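You operate a simulated robot arm through the tools that you are given. There is no shell and no other tool. Be economical: measure what you need, move in short steps, check, and stop when the job is done.

You are at the controls of a simulated robot arm. One attempt, no reset.

JOB
Power up, switch on tail and turn lamps, and sound the horn once.
Fine: key on until PARKED shows; the horn sounds only with the key on. Leave the levers and plugs.

It is judged by the outcome, as a careful person would: the job done as asked, and still so three seconds after it is handed in. It fails if anything else is knocked over, pushed out of place, dropped, spilled or broken.

ROBOT AND FRAMES
A 7-joint arm with a two-finger parallel gripper, fixed in place. Base frame: the origin is at the foot of the arm, x ahead of it, y to its left, z up. Readings come in mm, rad, newtons and seconds.
With the tool pointing down near the work surface it reaches from about 300 to 700 mm from the base axis. Its first joint turns from -1.152 to 1.152 rad. Payload 1.57 kg.
The tool frame sits at the grasp point between the pads (the TCP): z along the fingers, y along the line on which they close. The tips reach 30 mm beyond it. Largest opening 110 mm; finger width 24, thickness 12; the body of the gripper, 48 by 112 mm, starts 78 mm behind the TCP.
Orientation is told as [roll, pitch, yaw] about the base's x, y, z axes, in that order, counted from this pose: with the fingers straight down and closing along the base's y, the tool's x points along the base's -x, its y along +y and its z along -z.

CONTROLS
- The arm moves only by the tool nudge_tool. Its argument "moves" is one flat list of numbers, 6 for each row, row after row: the shift along the base's x, y, z in units of 500 mm (1.0 is 500 mm), then the turn, a rotation vector about the base's x, y, z in units of 45 degrees (1.0 is 45 degrees). In form: [dx, dy, dz, ax, ay, az, dx, dy, dz, ax, ay, az, ...]. A call has 1 to 8 rows; each row is the pose to reach, as a shift and turn from the pose commanded when the call began. "claw" is the opening, from 0 (shut) to 1 (fully open), set as the call begins (left out, the last holds). A call with a number of a shift or a turn outside -1 to 1 is refused whole. Rows are played at 5 a second. More than 50 mm and 0.15 rad between two rows, or a gripper value outside its range, and nothing of the call is played. Where a pose cannot be reached the arm comes as near as it can. A force on the tool above 40 N (or 10 N above the force at the start of the call, whichever is more), or a blocked arm, ends the call early, and 0.2 s more pass. The fingers move at their own pace (about 108 mm/s each) and stop on an object; they squeeze with about 25 N. The grip force told is the motor's: it shows also when the fingers shut on nothing. Time passes only in rows, and 0.2 s behind the last, so rows that repeat a pose let the fingers close. It gives the time, the measured TCP pose, the force on the tool (base axes), the opening and the grip force at its end, in the units of the frame above (readings bear some noise), with the torque about the TCP (base axes, N m) and any sound that the robot's microphone picked up.
- Cameras (640 x 400 px; columns grow to the right, rows downward): "scene" is fixed at [170.3, -392.6, 1416.6]; the picture's right is [0.75, -0.66, 0.00], its down [-0.31, -0.35, -0.88] and it looks along [0.59, 0.66, -0.47] (base axes); focal length 321 px, centre (320, 200). "wrist" rides on the gripper at [70, 16, -141] in the tool frame; the picture's right is [-0.23, 0.97, 0.00], its down [-0.86, -0.20, -0.48] and it looks along [-0.47, -0.11, 0.88] (tool axes); focal length 222 px, centre (320, 200). There is no depth. A picture from a camera that has moved, and an enlarged one, comes with that camera's place and axes in the base frame and with its lens.
- capture(camera): a new picture of that camera. The clock stands still meanwhile.
- enlarge(camera, box): a new picture of the part [left, top, right, bottom] of that camera's present view, enlarged. The clock stands still meanwhile.
- sign_off(): hands the job in; it is judged then, once.

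Go step by step. Nothing tells you positions but the pictures and the camera data: compare them with the known pose of the tool, close in by small moves and look again before you grip or let go. The budget is 120 turns and 64 pictures, counting those below and the enlarged ones. Unless the task says otherwise, let go and move clear before handing in, and close with one line.

The tools are called by a JSON object that holds its "name" and its "arguments". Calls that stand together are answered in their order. nudge_tool: Moves the arm, as the interface text tells. Its arguments: {"type":"object","properties":{"moves":{"type":"array","items":{"type":"number"}},"claw":{"type":"number"}},"required":["moves"]} The other tools are called the same way: capture (camera) takes a picture; enlarge (camera, box) takes an enlarged picture of a part of a camera's view; sign_off () hands the job in.

At the start:

```text
clock: 0.0
ee_pos: [364.2, 99.2, 1196.7]
orientation: [0.0, 0.001, -0.001]
wrist_force: [-0.1, 0.4, -0.1]
wrist_torque: [-0.02, 0.03, 0.01]
opening: 109.9
grasp_force: 0.1
```

scene: 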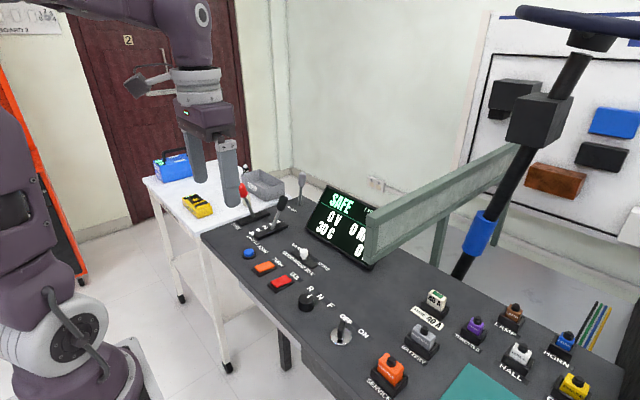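
wrist: 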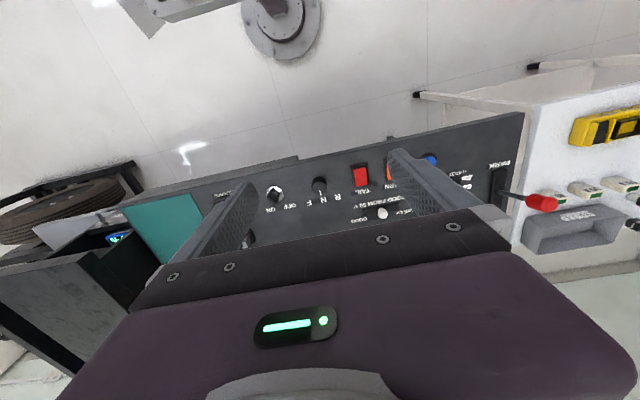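

I see a dark console with rocker switches, a key, a knob, plugs and a display. I'll look at it enlarged before moving.

{"name": "enlarge", "arguments": {"camera": "scene", "box": [220, 180, 400, 292]}}

{"name": "enlarge", "arguments": {"camera": "scene", "box": [300, 260, 620, 400]}}

{"name": "enlarge", "arguments": {"camera": "wrist", "box": [220, 130, 540, 250]}}

```text
3.56 times, centred on (310, 236) of scene
camera zoom: at [170.3, -392.6, 1416.6], right [0.75, -0.66, 0.0], down [-0.31, -0.35, -0.88], along [0.59, 0.66, -0.47], focal length 1141 px, centre (356, 72)
```

zoom: 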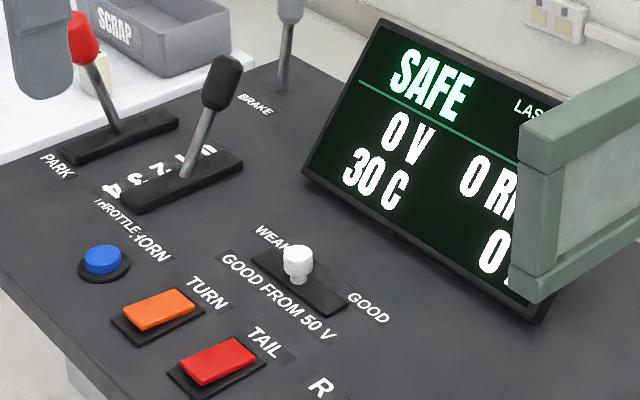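

```text
2.00 times, centred on (460, 330) of scene
camera zoom: at [170.3, -392.6, 1416.6], right [0.75, -0.66, 0.0], down [-0.31, -0.35, -0.88], along [0.59, 0.66, -0.47], focal length 642 px, centre (40, -60)
```

zoom: 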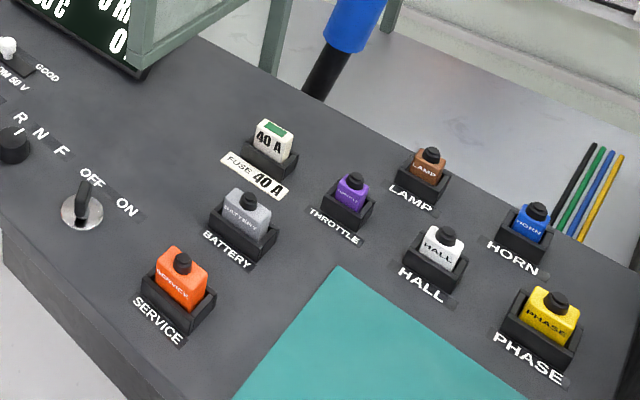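

```text
2.00 times, centred on (380, 190) of wrist
camera zoom: at [295.2, 115.0, 1337.2], right [0.23, 0.97, 0.0], down [0.86, -0.2, 0.48], along [0.47, -0.11, -0.88], focal length 444 px, centre (200, 220)
```

zoom: 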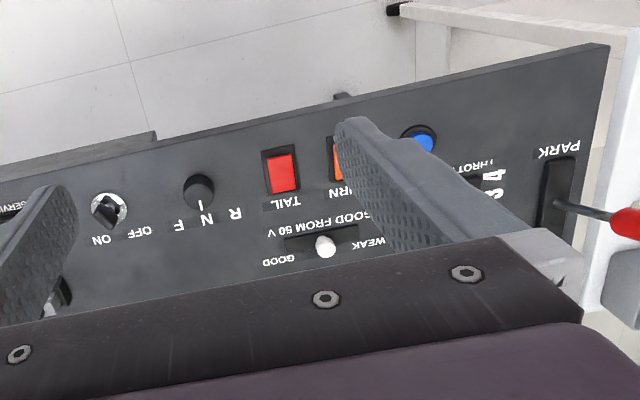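

Triangulating the two views gives TAIL at about (531,166), TURN at (531,247), HORN at (537,345) and the key at (528,-62). The panel top is near z≈805. I'll move part way toward the key and look again.

{"name": "nudge_tool", "arguments": {"moves": [0.025, -0.046, -0.043, 0, 0, 0, 0.05, -0.092, -0.086, 0, 0, 0, 0.075, -0.138, -0.129, 0, 0, 0, 0.1, -0.184, -0.172, 0, 0, 0, 0.125, -0.23, -0.215, 0, 0, 0, 0.15, -0.276, -0.258, 0, 0, 0, 0.172, -0.322, -0.3, 0, 0, 0]}}

{"name": "capture", "arguments": {"camera": "wrist"}}

{"name": "capture", "arguments": {"camera": "scene"}}

```text
clock: 1.6
ee_pos: [450.4, -63.9, 1046.8]
orientation: [-0.002, 0.0, 0.0]
wrist_force: [-0.2, -0.3, -0.9]
wrist_torque: [-0.02, -0.04, 0.03]
opening: 110.0
grasp_force: 0.1
```

```text
58 pictures are left
camera wrist: at [381.4, -46.7, 1187.5], right [0.23, 0.97, 0.0], down [0.85, -0.2, 0.48], along [0.47, -0.11, -0.88], focal length 222 px, centre (320, 200)
```

wrist: 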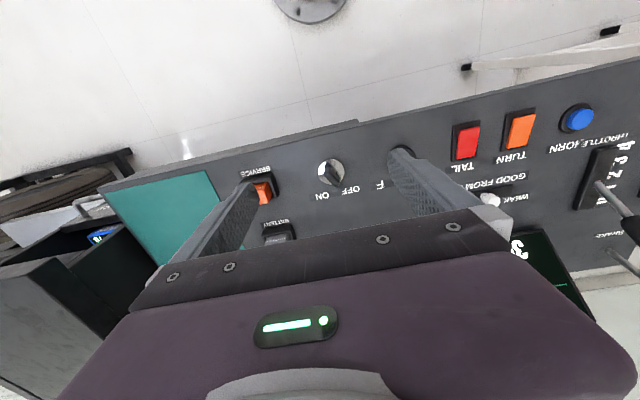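

```text
57 pictures are left
```

scene: 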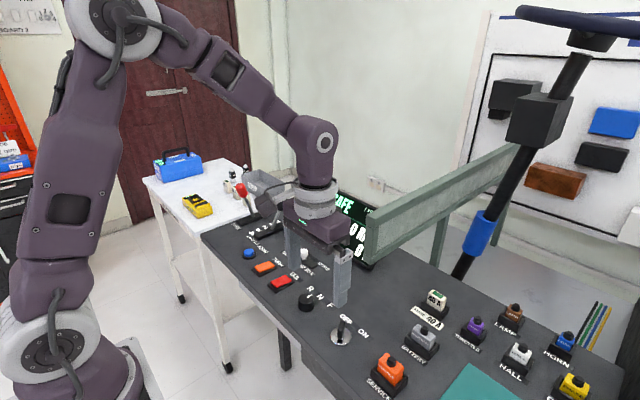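

The key sits at about (523,-62). Next I'll zoom on it for the blade's orientation and on the display.

{"name": "enlarge", "arguments": {"camera": "wrist", "box": [280, 130, 400, 205]}}

{"name": "enlarge", "arguments": {"camera": "scene", "box": [300, 290, 400, 352]}}

```text
5.33 times, centred on (340, 168) of wrist
camera zoom: at [381.4, -46.7, 1187.5], right [0.23, 0.97, 0.0], down [0.85, -0.2, 0.48], along [0.47, -0.11, -0.88], focal length 1185 px, centre (213, 373)
```

zoom: 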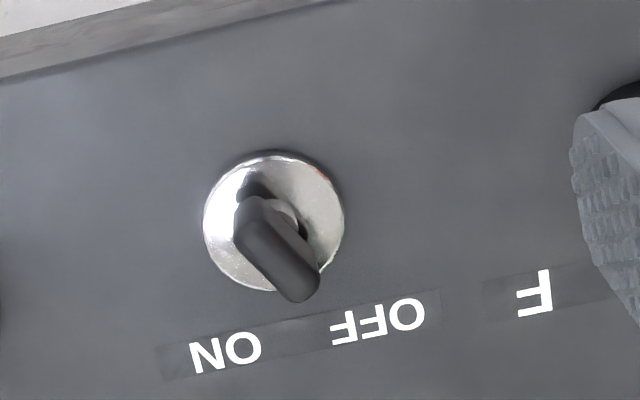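

```text
6.40 times, centred on (350, 321) of scene
camera zoom: at [170.3, -392.6, 1416.6], right [0.75, -0.66, 0.0], down [-0.31, -0.35, -0.88], along [0.59, 0.66, -0.47], focal length 2054 px, centre (128, -574)
```

zoom: 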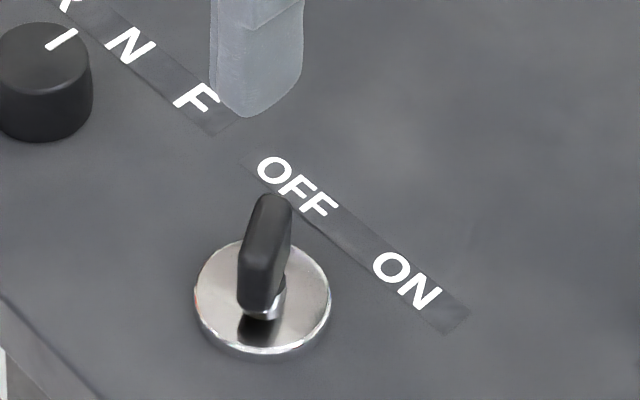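

The blade is about 30 mm long, centred at (532,-61), and points to OFF at about +27°. ON lies at about -31°. I'll yaw +27°, narrow the opening and hover above it.

{"name": "nudge_tool", "arguments": {"moves": [0.028, 0, -0.055, 0, 0, 0.1, 0.055, 0, -0.11, 0, 0, 0.2, 0.082, 0, -0.165, 0, 0, 0.3, 0.11, 0.001, -0.22, 0, 0, 0.4, 0.137, 0.001, -0.275, 0, 0, 0.5, 0.164, 0.002, -0.333, 0, 0, 0.6, 0.164, 0.002, -0.333, 0, 0, 0.6], "claw": 0.55}}

{"name": "capture", "arguments": {"camera": "wrist"}}

{"name": "enlarge", "arguments": {"camera": "scene", "box": [280, 250, 400, 325]}}

```text
clock: 3.2
ee_pos: [532.8, -60.8, 879.2]
orientation: [0.002, 0.0, 0.473]
wrist_force: [0.3, 0.1, 0.7]
wrist_torque: [-0.03, -0.02, 0.01]
opening: 60.6
grasp_force: 0.1
```

```text
54 pictures are left
camera wrist: at [464.2, -78.6, 1019.6], right [-0.24, 0.97, 0.0], down [0.85, 0.21, 0.48], along [0.46, 0.12, -0.88], focal length 222 px, centre (320, 200)
```

wrist: 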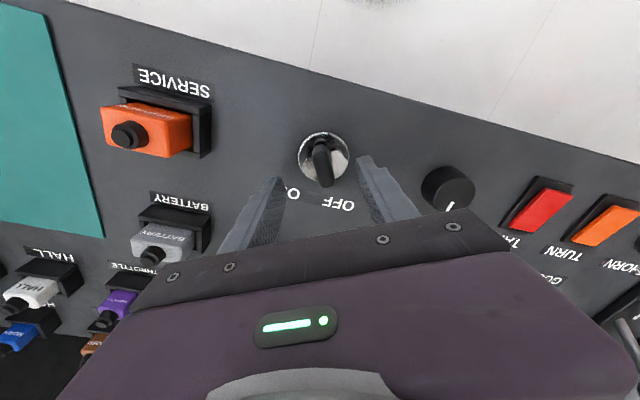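

```text
5.33 times, centred on (340, 288) of scene
camera zoom: at [170.3, -392.6, 1416.6], right [0.75, -0.66, 0.0], down [-0.31, -0.35, -0.88], along [0.59, 0.66, -0.47], focal length 1711 px, centre (213, -267)
```

zoom: 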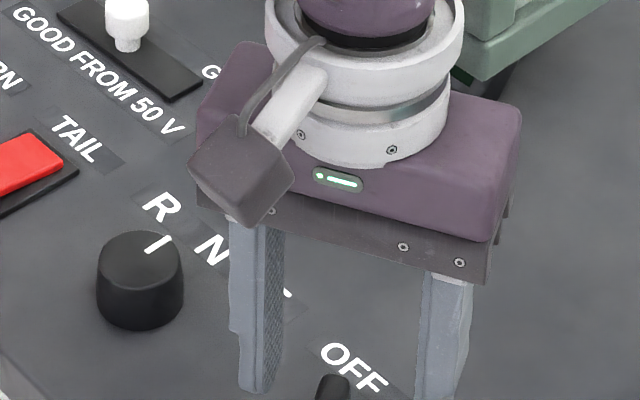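

The tool is nearly over the key. A zoom will confirm alignment and key height.

{"name": "enlarge", "arguments": {"camera": "wrist", "box": [270, 120, 390, 195]}}

{"name": "enlarge", "arguments": {"camera": "scene", "box": [300, 290, 400, 352]}}

```text
5.33 times, centred on (330, 158) of wrist
camera zoom: at [464.2, -78.6, 1019.6], right [-0.24, 0.97, 0.0], down [0.85, 0.21, 0.48], along [0.46, 0.12, -0.88], focal length 1185 px, centre (267, 427)
```

zoom: 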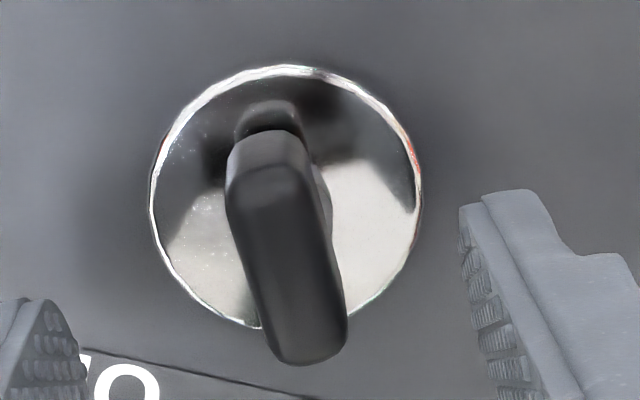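

```text
6.40 times, centred on (350, 321) of scene
camera zoom: at [170.3, -392.6, 1416.6], right [0.75, -0.66, 0.0], down [-0.31, -0.35, -0.88], along [0.59, 0.66, -0.47], focal length 2054 px, centre (128, -574)
```

zoom: 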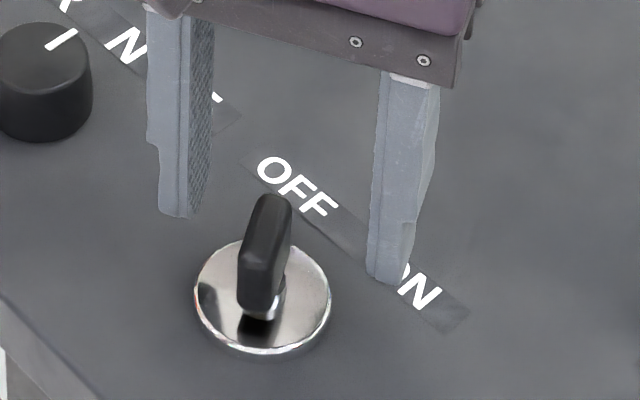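

The blade is at 26.4°, centred at about (528,-58), with its top near z≈840. I'll shift slightly and lower so the tips are around z≈824.

{"name": "nudge_tool", "arguments": {"moves": [-0.007, 0.005, 0, 0, 0, 0, -0.007, 0.005, -0.02, 0, 0, 0, -0.007, 0.005, -0.04, 0, 0, 0, -0.007, 0.005, -0.052, 0, 0, 0, -0.007, 0.005, -0.052, 0, 0, 0]}}

{"name": "enlarge", "arguments": {"camera": "wrist", "box": [240, 110, 400, 210]}}

{"name": "enlarge", "arguments": {"camera": "scene", "box": [300, 290, 400, 352]}}

```text
clock: 4.4
ee_pos: [530.4, -58.1, 853.2]
orientation: [0.001, 0.0, 0.471]
wrist_force: [-0.5, -0.1, 0.2]
wrist_torque: [0.02, -0.01, -0.01]
opening: 60.7
grasp_force: 0.0
```

```text
4.00 times, centred on (320, 160) of wrist
camera zoom: at [460.3, -75.6, 994.0], right [-0.24, 0.97, 0.0], down [0.85, 0.21, 0.48], along [0.46, 0.11, -0.88], focal length 888 px, centre (320, 360)
```

zoom: 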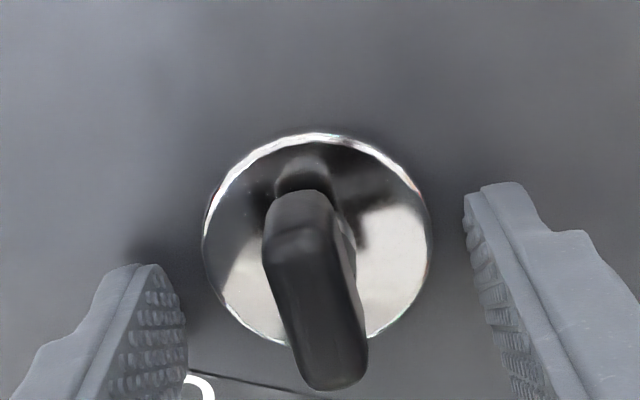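

```text
6.40 times, centred on (350, 321) of scene
camera zoom: at [170.3, -392.6, 1416.6], right [0.75, -0.66, 0.0], down [-0.31, -0.35, -0.88], along [0.59, 0.66, -0.47], focal length 2054 px, centre (128, -574)
```

zoom: 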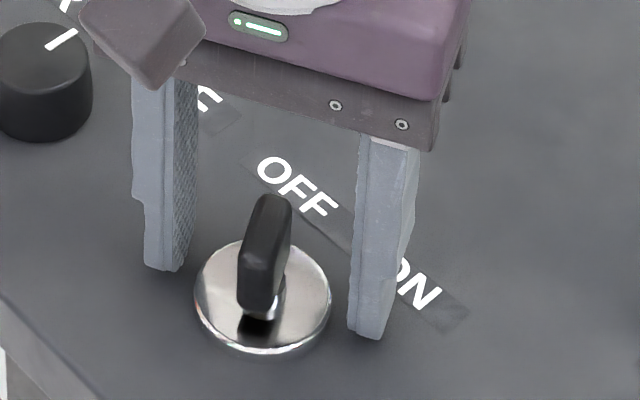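

The fingers straddle the key symmetrically with the tips at blade level. Closing now.

{"name": "nudge_tool", "arguments": {"moves": [0, 0, -0.004, 0, 0, 0, 0, 0, -0.004, 0, 0, 0, 0, 0, -0.004, 0, 0, 0], "claw": 0.0}}

{"name": "enlarge", "arguments": {"camera": "scene", "box": [300, 290, 400, 352]}}

```text
clock: 5.2
ee_pos: [529.7, -58.4, 853.9]
orientation: [-0.001, -0.001, 0.471]
wrist_force: [-4.0, 2.3, 9.7]
wrist_torque: [0.18, 0.42, -0.07]
opening: 46.0
grasp_force: 44.9
stopped in row 3: the force on the tool passed its limit at 42 N (the readings are from after the stop); the commanded pose is now the measured one
```

```text
6.40 times, centred on (350, 321) of scene
camera zoom: at [170.0, -392.5, 1416.6], right [0.75, -0.66, 0.0], down [-0.31, -0.35, -0.88], along [0.59, 0.66, -0.47], focal length 2054 px, centre (128, -574)
```

zoom: 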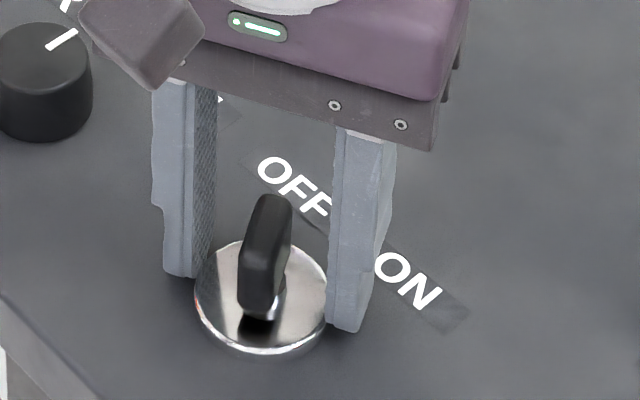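

The fingers closed on the bezel, so the panel is higher than I estimated. I'll open, raise 9 mm and close again.

{"name": "nudge_tool", "arguments": {"moves": [0, 0, 0, 0, 0, 0, 0, 0, 0, 0, 0, 0, 0, 0, 0.01, 0, 0, 0, 0, 0, 0.019, 0, 0, 0, 0, 0, 0.019, 0, 0, 0], "claw": 0.55}}

{"name": "enlarge", "arguments": {"camera": "wrist", "box": [240, 110, 400, 210]}}

{"name": "enlarge", "arguments": {"camera": "scene", "box": [300, 290, 400, 352]}}

```text
clock: 6.3
ee_pos: [530.6, -57.5, 862.3]
orientation: [0.0, 0.001, 0.472]
wrist_force: [-0.3, -0.9, 0.2]
wrist_torque: [-0.02, 0.03, -0.02]
opening: 60.4
grasp_force: 0.0
```

```text
4.00 times, centred on (320, 160) of wrist
camera zoom: at [460.7, -75.1, 1002.9], right [-0.24, 0.97, 0.0], down [0.85, 0.21, 0.48], along [0.47, 0.11, -0.88], focal length 888 px, centre (320, 360)
```

zoom: 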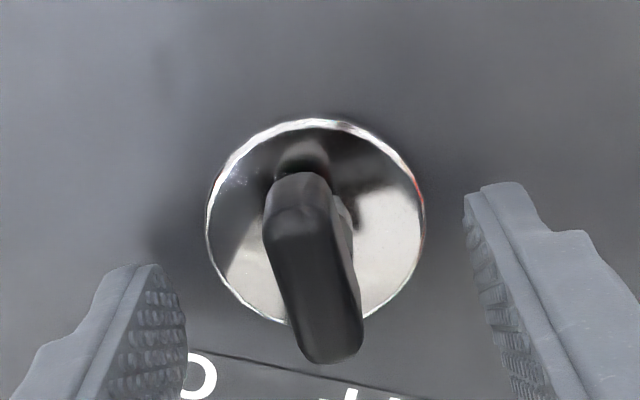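

```text
6.40 times, centred on (350, 321) of scene
camera zoom: at [170.3, -392.6, 1416.6], right [0.75, -0.66, 0.0], down [-0.31, -0.35, -0.88], along [0.59, 0.66, -0.47], focal length 2054 px, centre (128, -574)
```

zoom: 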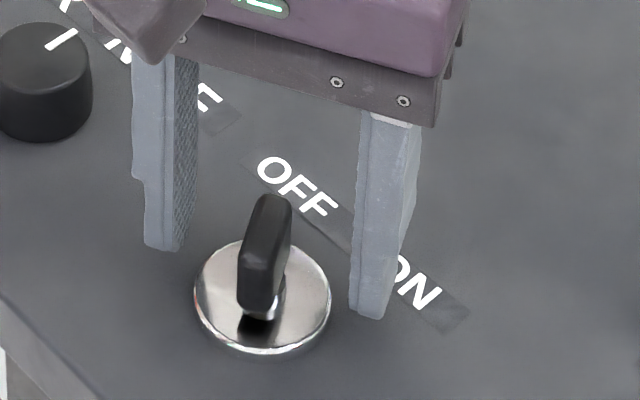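

The tips now clear the bezel and sit around the blade. Closing.

{"name": "nudge_tool", "arguments": {"moves": [0, 0, 0, 0, 0, 0, 0, 0, 0, 0, 0, 0, 0, 0, 0, 0, 0, 0], "claw": 0.0}}

{"name": "enlarge", "arguments": {"camera": "scene", "box": [300, 290, 400, 352]}}

```text
clock: 7.2
ee_pos: [530.4, -57.1, 862.3]
orientation: [-0.002, -0.001, 0.472]
wrist_force: [-0.1, 4.4, 0.4]
wrist_torque: [0.11, -0.04, 0.02]
opening: 12.9
grasp_force: 30.0
```

```text
6.40 times, centred on (350, 321) of scene
camera zoom: at [170.3, -392.5, 1416.6], right [0.75, -0.66, 0.0], down [-0.31, -0.35, -0.88], along [0.59, 0.66, -0.47], focal length 2054 px, centre (128, -574)
```

zoom: 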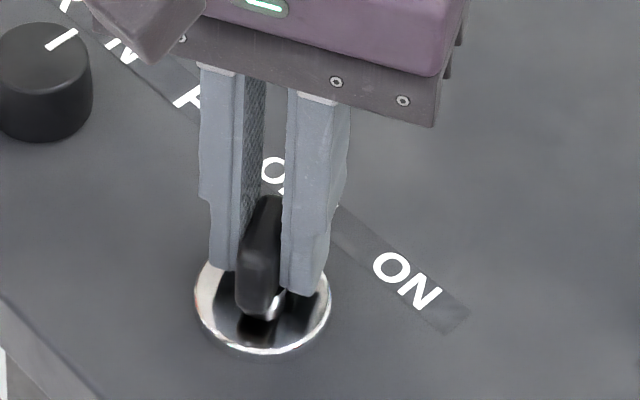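

The key is held with the opening at 12.9 mm. I'll turn it clockwise toward ON, 43° first.

{"name": "nudge_tool", "arguments": {"moves": [0, 0, 0, 0, 0, -0.16, 0, 0, 0, 0, 0, -0.32, 0, 0, 0, 0, 0, -0.48, 0, 0, 0, 0, 0, -0.64, 0, 0, 0, 0, 0, -0.8, 0, 0, 0, 0, 0, -0.95]}}

{"name": "capture", "arguments": {"camera": "scene"}}

{"name": "enlarge", "arguments": {"camera": "scene", "box": [300, 290, 400, 352]}}

```text
clock: 8.6
ee_pos: [531.6, -61.0, 862.6]
orientation: [-0.003, -0.003, -0.28]
wrist_force: [10.9, -36.9, -14.6]
wrist_torque: [-0.08, -0.39, 0.16]
opening: 13.0
grasp_force: 30.2
```

```text
44 pictures are left
```

scene: 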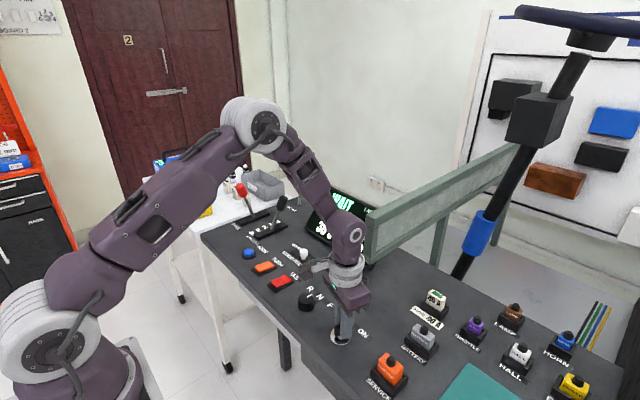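

```text
6.40 times, centred on (350, 321) of scene
camera zoom: at [170.7, -393.5, 1416.3], right [0.75, -0.66, 0.0], down [-0.31, -0.35, -0.89], along [0.59, 0.66, -0.47], focal length 2054 px, centre (128, -574)
```

zoom: 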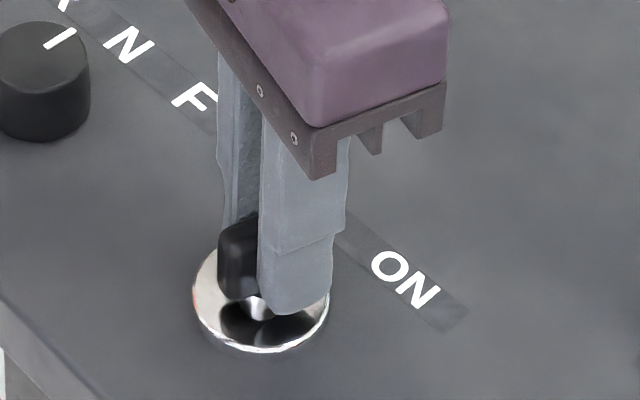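

The display shows WAIT, so the key has registered. There's a side load of about 37 N, so I'll relax it by shifting with the force, and check the display.

{"name": "nudge_tool", "arguments": {"moves": [0.002, -0.004, 0, 0, 0, 0, 0.003, -0.007, 0, 0, 0, 0]}}

{"name": "enlarge", "arguments": {"camera": "scene", "box": [290, 170, 400, 240]}}

```text
clock: 9.2
ee_pos: [529.4, -63.0, 862.4]
orientation: [0.0, 0.004, -0.276]
wrist_force: [-8.7, -20.2, 8.8]
wrist_torque: [-0.44, -0.16, 0.13]
opening: 12.8
grasp_force: 29.6
```

```text
5.71 times, centred on (345, 205) of scene
camera zoom: at [169.9, -393.0, 1416.5], right [0.75, -0.66, 0.0], down [-0.31, -0.35, -0.89], along [0.59, 0.66, -0.47], focal length 1834 px, centre (177, 171)
```

zoom: 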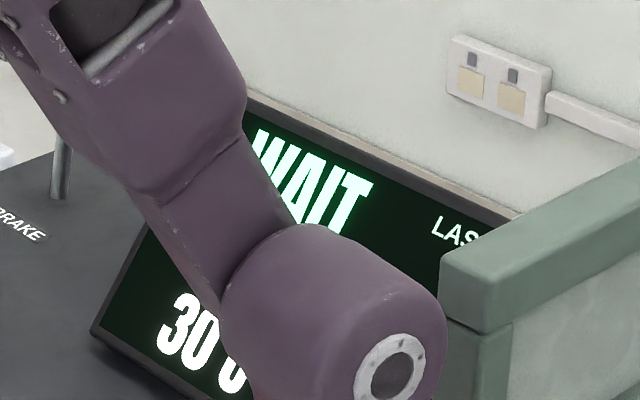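

WAIT is still showing with the key at about -16°. I'll continue gently toward the ON mark and give it time.

{"name": "nudge_tool", "arguments": {"moves": [0, -0.004, 0, 0, 0, 0, -0.001, -0.006, 0, 0, 0, -0.1, -0.001, -0.006, 0, 0, 0, -0.2, -0.001, -0.006, 0, 0, 0, -0.3, -0.001, -0.006, 0, 0, 0, -0.3]}}

{"name": "enlarge", "arguments": {"camera": "scene", "box": [290, 170, 400, 240]}}

```text
clock: 10.3
ee_pos: [529.7, -62.8, 862.1]
orientation: [-0.001, 0.002, -0.51]
wrist_force: [-18.7, 10.1, 13.7]
wrist_torque: [0.15, 0.43, -0.02]
opening: 12.9
grasp_force: 30.2
```

```text
5.71 times, centred on (345, 205) of scene
camera zoom: at [169.6, -392.3, 1416.8], right [0.75, -0.66, 0.0], down [-0.31, -0.35, -0.88], along [0.59, 0.66, -0.47], focal length 1834 px, centre (177, 171)
```

zoom: 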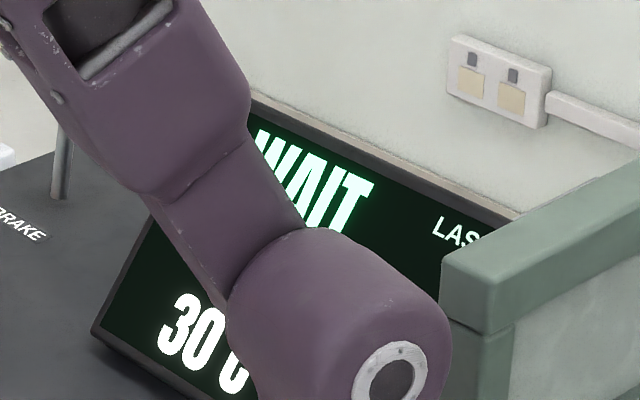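

The tool yaw is now -29° with little torque. I'll wait while holding, then look at the display and key.

{"name": "nudge_tool", "arguments": {"moves": [-0.002, 0.001, 0, 0, 0, 0, -0.002, 0.001, 0, 0, 0, 0, -0.002, 0.001, 0, 0, 0, 0, -0.002, 0.001, 0, 0, 0, 0, -0.002, 0.001, 0, 0, 0, 0, -0.002, 0.001, 0, 0, 0, 0, -0.002, 0.001, 0, 0, 0, 0, -0.002, 0.001, 0, 0, 0, 0]}}

{"name": "capture", "arguments": {"camera": "scene"}}

{"name": "enlarge", "arguments": {"camera": "wrist", "box": [240, 110, 400, 210]}}

```text
clock: 12.2
ee_pos: [531.0, -62.4, 861.9]
orientation: [0.001, -0.002, -0.511]
wrist_force: [-4.6, 23.4, -10.3]
wrist_torque: [-0.01, -0.39, -0.11]
opening: 12.9
grasp_force: 30.3
```

```text
40 pictures are left
```

scene: 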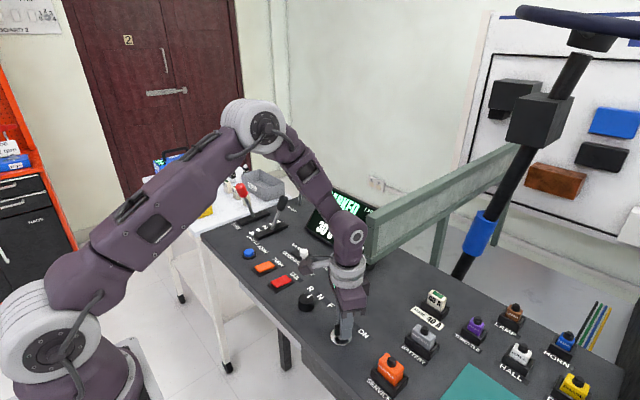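

```text
4.00 times, centred on (320, 160) of wrist
camera zoom: at [477.4, -14.9, 1002.7], right [0.67, 0.74, 0.0], down [0.65, -0.59, 0.48], along [0.35, -0.32, -0.88], focal length 888 px, centre (320, 360)
```

zoom: 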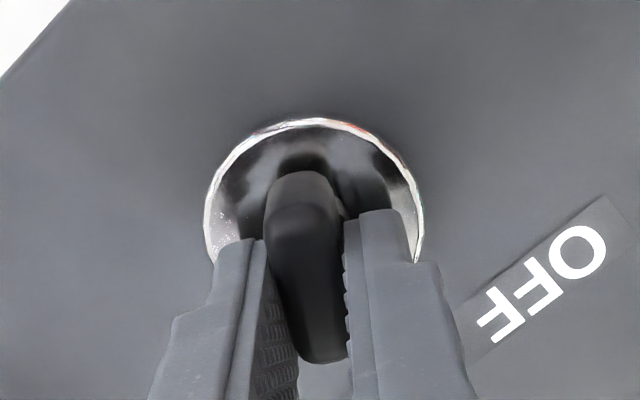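

The display now reads PARKED. I'll ease the side load, open the fingers and rise straight up.

{"name": "nudge_tool", "arguments": {"moves": [0, 0.003, 0, 0, 0, 0, 0, 0.004, 0, 0, 0, 0]}}

{"name": "nudge_tool", "arguments": {"moves": [0, 0, 0, 0, 0, 0, 0, 0, 0, 0, 0, 0, 0, 0, 0.04, 0, 0, 0, 0, 0, 0.1, 0, 0, 0, 0, 0, 0.19, 0, 0, 0], "claw": 0.45}}

{"name": "capture", "arguments": {"camera": "wrist"}}

{"name": "enlarge", "arguments": {"camera": "scene", "box": [290, 170, 400, 240]}}

```text
clock: 12.8
ee_pos: [529.4, -63.5, 862.5]
orientation: [-0.001, -0.001, -0.512]
wrist_force: [2.3, 7.6, -22.8]
wrist_torque: [0.51, 0.13, -0.04]
opening: 13.0
grasp_force: 30.0
```

```text
clock: 13.9
ee_pos: [528.3, -62.0, 956.6]
orientation: [-0.001, 0.0, -0.51]
wrist_force: [-0.5, 0.0, -0.6]
wrist_torque: [0.03, 0.01, -0.01]
opening: 49.3
grasp_force: 0.1
```

```text
38 pictures are left
camera wrist: at [476.4, -13.6, 1098.3], right [0.67, 0.74, 0.0], down [0.65, -0.59, 0.48], along [0.35, -0.32, -0.88], focal length 222 px, centre (320, 200)
```

wrist: 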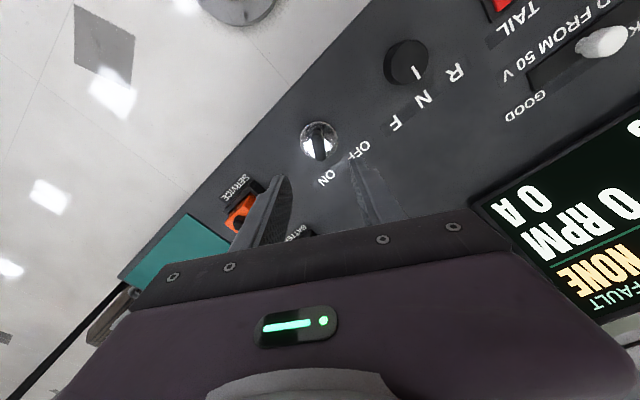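

```text
5.71 times, centred on (345, 205) of scene
camera zoom: at [170.2, -392.6, 1416.6], right [0.75, -0.66, 0.0], down [-0.31, -0.35, -0.88], along [0.59, 0.66, -0.47], focal length 1834 px, centre (177, 171)
```

zoom: 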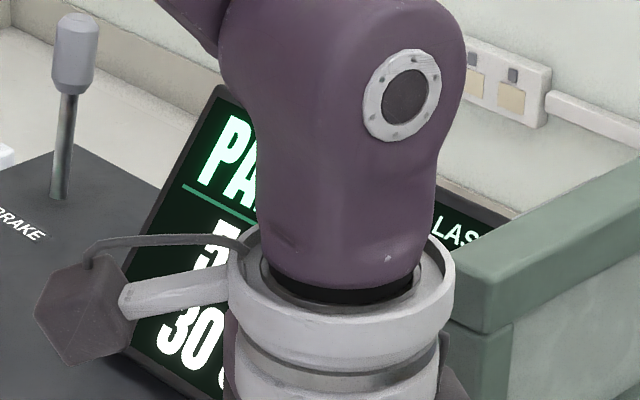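

Power is up: PARKED, fault NONE, and the key stayed at ON. Next I'll move over to the TAIL rocker with the fingers shut and yaw back to zero.

{"name": "nudge_tool", "arguments": {"moves": [-0.01, 0.07, 0.01, 0, 0, 0.1, -0.02, 0.14, 0.02, 0, 0, 0.2, -0.03, 0.21, 0.02, 0, 0, 0.3, -0.04, 0.28, 0.02, 0, 0, 0.4, -0.05, 0.35, 0.02, 0, 0, 0.5, -0.06, 0.41, 0.02, 0, 0, 0.6, -0.06, 0.456, 0.02, 0, 0, 0.65], "claw": 0.0}}

{"name": "capture", "arguments": {"camera": "wrist"}}

{"name": "enlarge", "arguments": {"camera": "scene", "box": [220, 230, 320, 292]}}

```text
clock: 15.6
ee_pos: [500.2, 165.1, 968.5]
orientation: [0.0, 0.0, 0.0]
wrist_force: [-0.5, -0.7, 0.1]
wrist_torque: [-0.03, -0.03, -0.01]
opening: 0.0
grasp_force: 21.1
```

```text
36 pictures are left
camera wrist: at [430.3, 182.6, 1108.1], right [0.23, 0.97, 0.0], down [0.86, -0.2, 0.48], along [0.47, -0.11, -0.88], focal length 222 px, centre (320, 200)
```

wrist: 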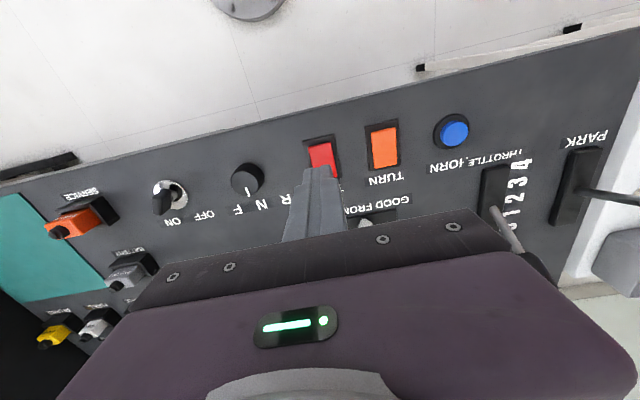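

```text
6.40 times, centred on (270, 261) of scene
camera zoom: at [170.2, -392.6, 1416.6], right [0.75, -0.66, 0.0], down [-0.31, -0.35, -0.88], along [0.59, 0.66, -0.47], focal length 2054 px, centre (640, -190)
```

zoom: 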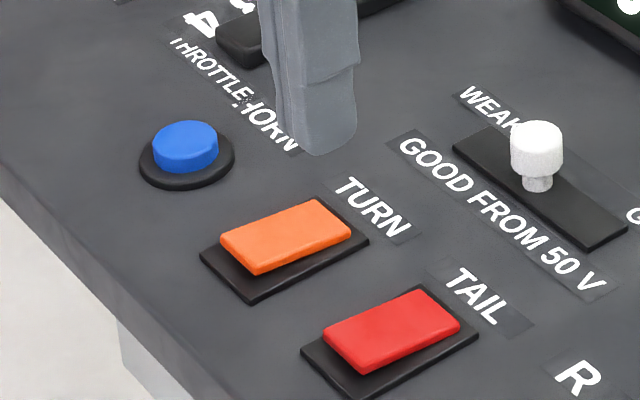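

I need to see which end of the rockers is raised, so I'm zooming further.

{"name": "enlarge", "arguments": {"camera": "scene", "box": [245, 255, 301, 290]}}

{"name": "enlarge", "arguments": {"camera": "wrist", "box": [290, 100, 418, 180]}}

```text
11.43 times, centred on (273, 272) of scene
camera zoom: at [170.2, -392.6, 1416.6], right [0.75, -0.66, 0.0], down [-0.31, -0.35, -0.88], along [0.59, 0.66, -0.47], focal length 3667 px, centre (857, -629)
```

zoom: 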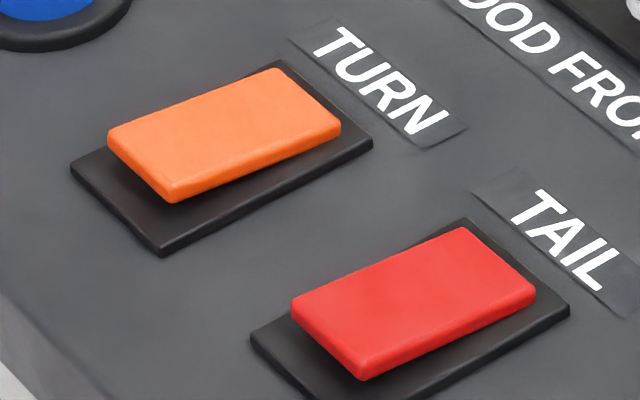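

```text
5.00 times, centred on (354, 140) of wrist
camera zoom: at [430.3, 182.6, 1108.1], right [0.23, 0.97, 0.0], down [0.86, -0.2, 0.48], along [0.47, -0.11, -0.88], focal length 1111 px, centre (150, 500)
```

zoom: 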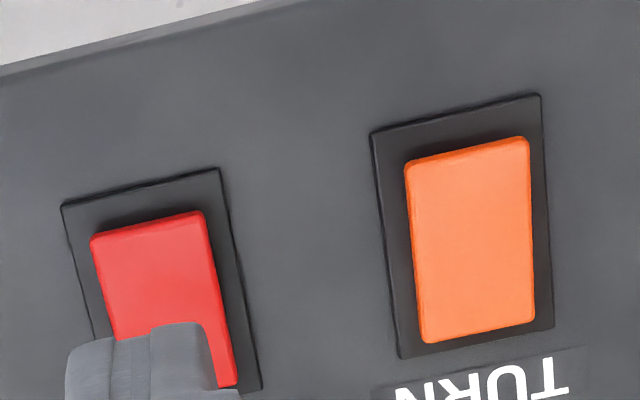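

The rockers' near (-x) ends are raised at x≈502, with TAIL at y≈165 and TURN at y≈245. I'll lower over TAIL's raised end first, staying just above it.

{"name": "nudge_tool", "arguments": {"moves": [0.016, 0, -0.07, 0, 0, 0, 0.016, 0, -0.14, 0, 0, 0, 0.016, 0, -0.19, 0, 0, 0, 0.016, 0, -0.19, 0, 0, 0]}}

{"name": "enlarge", "arguments": {"camera": "scene", "box": [245, 245, 325, 295]}}

{"name": "enlarge", "arguments": {"camera": "wrist", "box": [256, 100, 416, 200]}}

```text
clock: 16.6
ee_pos: [508.1, 167.0, 871.8]
orientation: [0.001, -0.001, -0.001]
wrist_force: [0.3, 0.2, -0.6]
wrist_torque: [0.03, -0.01, -0.02]
opening: 0.0
grasp_force: 21.5
```

```text
8.00 times, centred on (285, 270) of scene
camera zoom: at [170.3, -392.6, 1416.6], right [0.75, -0.66, 0.0], down [-0.31, -0.35, -0.88], along [0.59, 0.66, -0.47], focal length 2567 px, centre (600, -360)
```

zoom: 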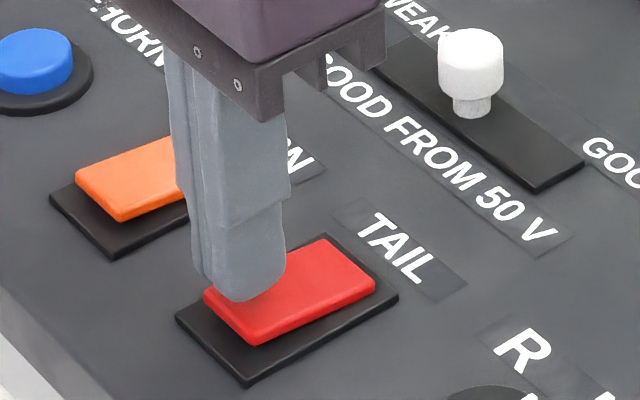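

```text
4.00 times, centred on (336, 150) of wrist
camera zoom: at [438.4, 182.6, 1012.5], right [0.23, 0.97, 0.0], down [0.85, -0.2, 0.48], along [0.47, -0.11, -0.88], focal length 888 px, centre (256, 400)
```

zoom: 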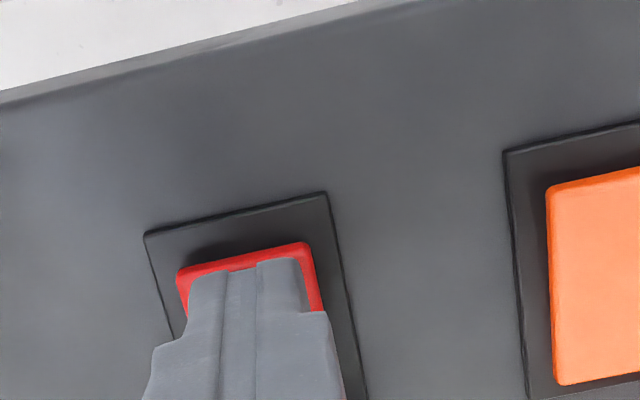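

The tip is just above TAIL's raised near edge. Pressing down in 2 mm steps now.

{"name": "nudge_tool", "arguments": {"moves": [0, 0, -0.004, 0, 0, 0, 0, 0, -0.008, 0, 0, 0, 0, 0, -0.012, 0, 0, 0, 0, 0, -0.016, 0, 0, 0, 0, 0, -0.02, 0, 0, 0]}}

{"name": "enlarge", "arguments": {"camera": "scene", "box": [245, 245, 325, 295]}}

```text
clock: 17.8
ee_pos: [508.2, 166.5, 861.9]
orientation: [0.001, 0.001, 0.0]
wrist_force: [0.1, 0.0, 0.7]
wrist_torque: [0.01, 0.05, -0.02]
opening: 0.0
grasp_force: 21.4
```

```text
8.00 times, centred on (285, 270) of scene
camera zoom: at [170.2, -392.6, 1416.6], right [0.75, -0.66, 0.0], down [-0.31, -0.35, -0.88], along [0.59, 0.66, -0.47], focal length 2567 px, centre (600, -360)
```

zoom: 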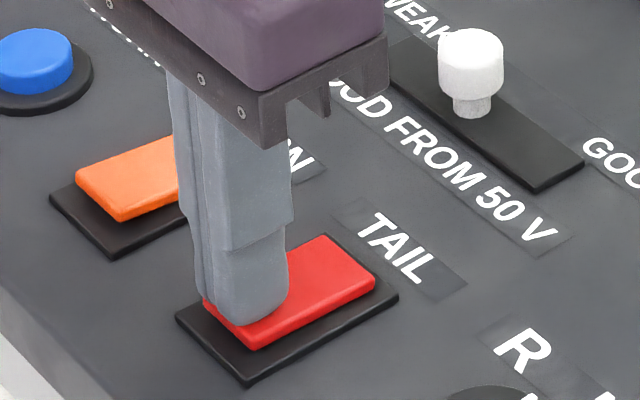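

Contact is just starting, and the cap's near corner has dipped slightly. Continuing down.

{"name": "nudge_tool", "arguments": {"moves": [0, 0, -0.004, 0, 0, 0, 0, 0, -0.008, 0, 0, 0, 0, 0, -0.012, 0, 0, 0, 0, 0, -0.016, 0, 0, 0]}}

{"name": "enlarge", "arguments": {"camera": "scene", "box": [245, 245, 325, 295]}}

```text
clock: 18.4
ee_pos: [508.8, 165.3, 860.6]
orientation: [0.0, -0.003, -0.001]
wrist_force: [-5.6, -0.7, 14.2]
wrist_torque: [-0.07, -0.01, 0.0]
opening: 0.0
grasp_force: 21.4
stopped in row 3: the force on the tool passed its limit at 48 N (the readings are from after the stop); the commanded pose is now the measured one
```

```text
8.00 times, centred on (285, 270) of scene
camera zoom: at [169.9, -392.7, 1416.6], right [0.75, -0.66, 0.0], down [-0.31, -0.35, -0.89], along [0.59, 0.66, -0.47], focal length 2567 px, centre (600, -360)
```

zoom: 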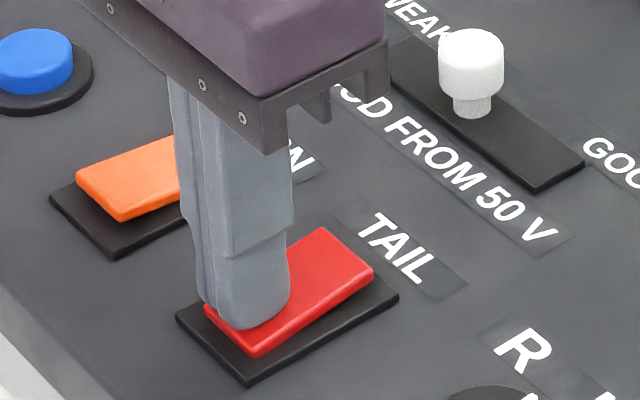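

The rocker tipped, its far end is now raised, and it reached its stop. I'll lift clear and check the rocker and the display.

{"name": "nudge_tool", "arguments": {"moves": [0, 0, 0.02, 0, 0, 0, 0, 0, 0.1, 0, 0, 0, 0, 0.03, 0.14, 0, 0, 0]}}

{"name": "capture", "arguments": {"camera": "scene"}}

{"name": "enlarge", "arguments": {"camera": "scene", "box": [245, 245, 325, 295]}}

{"name": "capture", "arguments": {"camera": "wrist"}}

```text
clock: 19.2
ee_pos: [509.1, 181.6, 930.4]
orientation: [0.0, -0.003, 0.001]
wrist_force: [0.0, -0.3, 0.5]
wrist_torque: [0.01, -0.01, 0.0]
opening: 0.1
grasp_force: 21.3
```

```text
28 pictures are left
```

scene: 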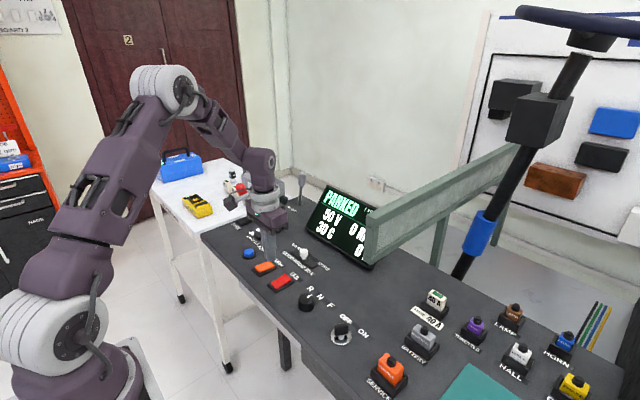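

```text
8.00 times, centred on (285, 270) of scene
camera zoom: at [170.2, -392.6, 1416.6], right [0.75, -0.66, 0.0], down [-0.31, -0.35, -0.88], along [0.59, 0.66, -0.47], focal length 2567 px, centre (600, -360)
```

zoom: 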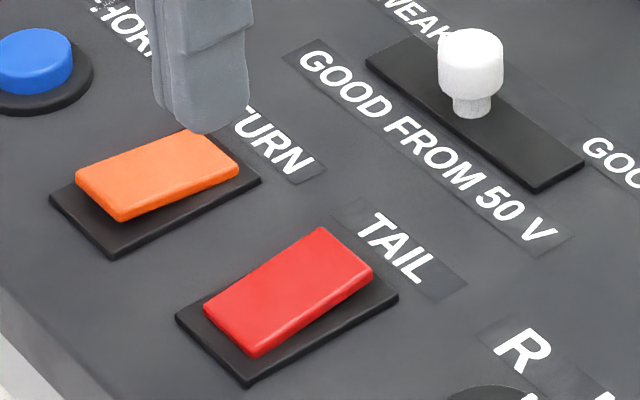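

```text
26 pictures are left
camera wrist: at [438.7, 197.8, 1070.6], right [0.23, 0.97, 0.0], down [0.85, -0.2, 0.48], along [0.47, -0.11, -0.88], focal length 222 px, centre (320, 200)
```

wrist: 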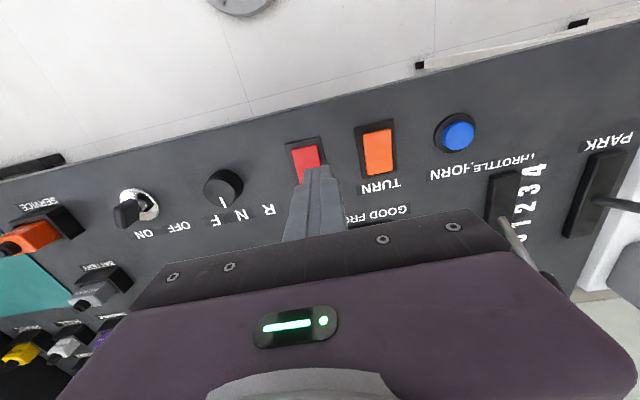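

TAIL has latched in its other position and PARKED still shows. Next is TURN at y≈245.

{"name": "nudge_tool", "arguments": {"moves": [0, 0.065, 0, 0, 0, 0, 0, 0.128, 0, 0, 0, 0, 0, 0.128, -0.07, 0, 0, 0, 0, 0.128, -0.12, 0, 0, 0, 0, 0.128, -0.12, 0, 0, 0]}}

{"name": "enlarge", "arguments": {"camera": "scene", "box": [225, 235, 305, 285]}}

{"name": "enlarge", "arguments": {"camera": "wrist", "box": [256, 100, 416, 200]}}

```text
clock: 20.4
ee_pos: [508.6, 244.4, 869.0]
orientation: [-0.003, -0.003, 0.0]
wrist_force: [0.1, -0.2, 0.8]
wrist_torque: [0.01, 0.0, 0.02]
opening: 0.3
grasp_force: 21.7
```

```text
8.00 times, centred on (265, 260) of scene
camera zoom: at [170.3, -392.6, 1416.6], right [0.75, -0.66, 0.0], down [-0.31, -0.35, -0.88], along [0.59, 0.66, -0.47], focal length 2567 px, centre (760, -280)
```

zoom: 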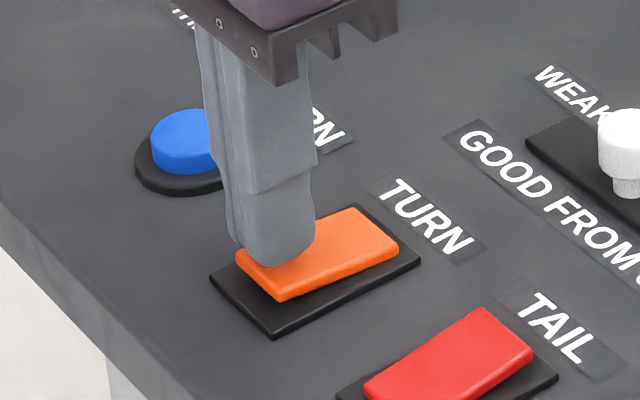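

```text
4.00 times, centred on (336, 150) of wrist
camera zoom: at [438.6, 260.8, 1010.2], right [0.23, 0.97, 0.0], down [0.85, -0.2, 0.48], along [0.47, -0.11, -0.88], focal length 888 px, centre (256, 400)
```

zoom: 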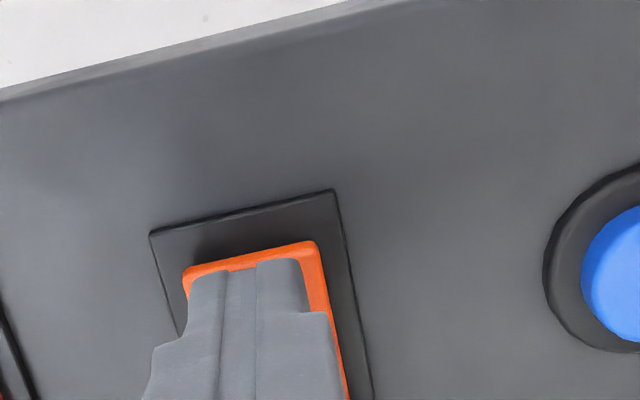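

The tip sits over TURN's raised end just as it did on TAIL. Pressing down until the stop.

{"name": "nudge_tool", "arguments": {"moves": [0, 0, -0.006, 0, 0, 0, 0, 0, -0.011, 0, 0, 0, 0, 0, -0.014, 0, 0, 0, 0, 0, -0.018, 0, 0, 0, 0, 0, -0.022, 0, 0, 0, 0, 0, -0.026, 0, 0, 0, 0, 0, -0.03, 0, 0, 0]}}

{"name": "nudge_tool", "arguments": {"moves": [0, 0, 0.02, 0, 0, 0, 0, 0, 0.08, 0, 0, 0, 0, 0, 0.16, 0, 0, 0]}}

{"name": "enlarge", "arguments": {"camera": "scene", "box": [225, 235, 305, 285]}}

{"name": "capture", "arguments": {"camera": "wrist"}}

```text
clock: 21.8
ee_pos: [508.6, 245.3, 859.4]
orientation: [0.002, -0.003, 0.001]
wrist_force: [-6.0, -2.9, 12.1]
wrist_torque: [-0.09, 0.01, -0.09]
opening: 0.0
grasp_force: 21.4
stopped in row 6: the force on the tool passed its limit at 47 N (the readings are from after the stop); the commanded pose is now the measured one
```

```text
clock: 22.6
ee_pos: [508.0, 245.8, 940.2]
orientation: [0.0, -0.003, 0.0]
wrist_force: [-0.2, 0.3, 0.2]
wrist_torque: [0.03, 0.0, 0.0]
opening: 0.1
grasp_force: 21.1
```

```text
8.00 times, centred on (265, 260) of scene
camera zoom: at [170.2, -392.6, 1416.6], right [0.75, -0.66, 0.0], down [-0.31, -0.35, -0.88], along [0.59, 0.66, -0.47], focal length 2567 px, centre (760, -280)
```

zoom: 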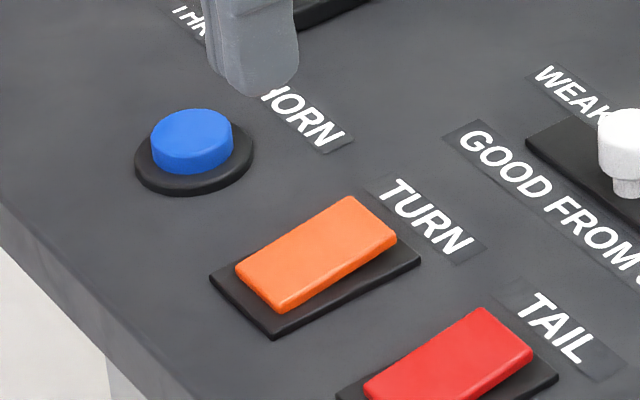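

```text
22 pictures are left
camera wrist: at [439.1, 261.6, 1080.7], right [0.23, 0.97, 0.0], down [0.85, -0.2, 0.48], along [0.47, -0.11, -0.88], focal length 222 px, centre (320, 200)
```

wrist: 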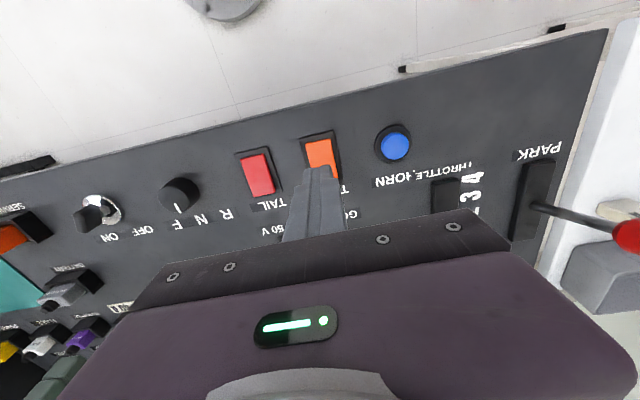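

Both rockers have flipped. The horn button is at about (526,329) and the throttle lever is well beyond in x. I'll hover over the horn.

{"name": "nudge_tool", "arguments": {"moves": [0.012, 0.055, 0, 0, 0, 0, 0.024, 0.11, 0, 0, 0, 0, 0.036, 0.166, 0, 0, 0, 0, 0.036, 0.166, -0.06, 0, 0, 0, 0.036, 0.166, -0.11, 0, 0, 0, 0.036, 0.166, -0.11, 0, 0, 0]}}

{"name": "enlarge", "arguments": {"camera": "scene", "box": [215, 190, 325, 268]}}

{"name": "enlarge", "arguments": {"camera": "wrist", "box": [256, 100, 416, 200]}}

```text
clock: 24.0
ee_pos: [527.3, 328.3, 885.0]
orientation: [0.002, -0.006, 0.0]
wrist_force: [0.1, 0.1, 0.1]
wrist_torque: [-0.01, -0.01, 0.0]
opening: 0.0
grasp_force: 20.9
```

```text
5.13 times, centred on (270, 229) of scene
camera zoom: at [170.3, -392.6, 1416.6], right [0.75, -0.66, 0.0], down [-0.31, -0.35, -0.88], along [0.59, 0.66, -0.47], focal length 1646 px, centre (576, 51)
```

zoom: 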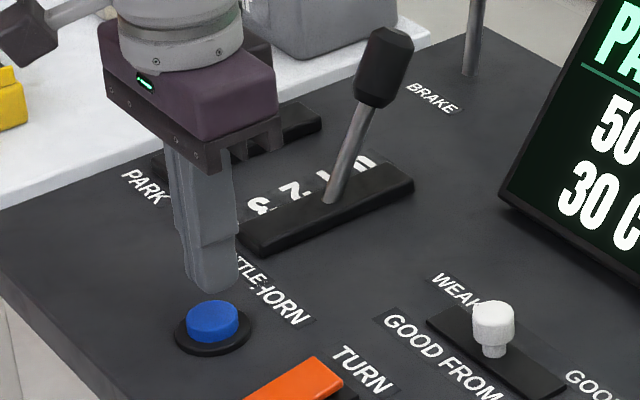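

```text
4.00 times, centred on (336, 150) of wrist
camera zoom: at [458.0, 344.4, 1025.2], right [0.23, 0.97, 0.0], down [0.85, -0.2, 0.48], along [0.47, -0.11, -0.88], focal length 888 px, centre (256, 400)
```

zoom: 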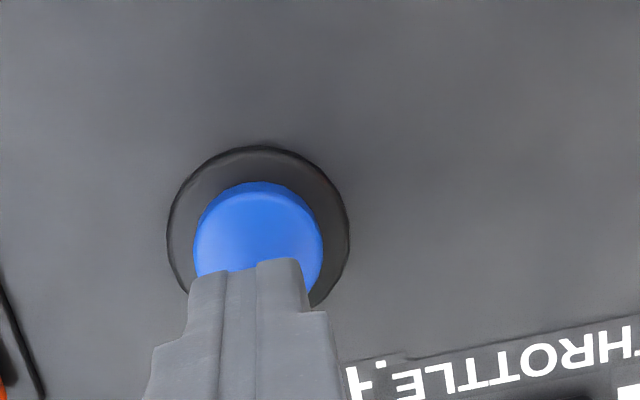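

I'll correct by (-4,+1) mm and lower until just above the button.

{"name": "nudge_tool", "arguments": {"moves": [-0.009, 0.002, -0.01, 0, 0, 0, -0.009, 0.002, -0.02, 0, 0, 0, -0.009, 0.002, -0.02, 0, 0, 0]}}

{"name": "enlarge", "arguments": {"camera": "scene", "box": [225, 225, 281, 260]}}

```text
clock: 24.8
ee_pos: [523.6, 329.4, 874.7]
orientation: [0.0, -0.004, -0.001]
wrist_force: [-1.0, -0.9, 0.7]
wrist_torque: [-0.01, -0.01, -0.01]
opening: 0.0
grasp_force: 21.1
```

```text
11.43 times, centred on (253, 242) of scene
camera zoom: at [170.3, -392.6, 1416.6], right [0.75, -0.66, 0.0], down [-0.31, -0.35, -0.88], along [0.59, 0.66, -0.47], focal length 3667 px, centre (1086, -286)
```

zoom: 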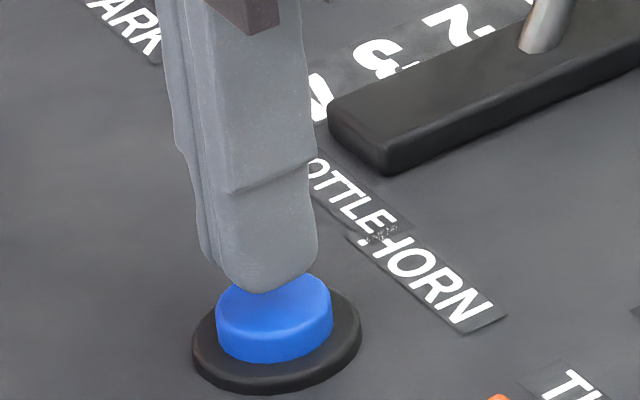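

The tip is centred about 8 mm above the button. I'll press once, steadily, and listen.

{"name": "nudge_tool", "arguments": {"moves": [0, 0, -0.01, 0, 0, 0, 0, 0, -0.016, 0, 0, 0, 0, 0, -0.022, 0, 0, 0, 0, 0, -0.026, 0, 0, 0, 0, 0, -0.03, 0, 0, 0]}}

```text
clock: 26.0
ee_pos: [523.5, 329.6, 859.5]
orientation: [0.002, -0.005, 0.001]
wrist_force: [1.9, -0.5, 2.2]
wrist_torque: [-0.02, -0.04, 0.01]
opening: 0.1
grasp_force: 21.8
heard: click
```

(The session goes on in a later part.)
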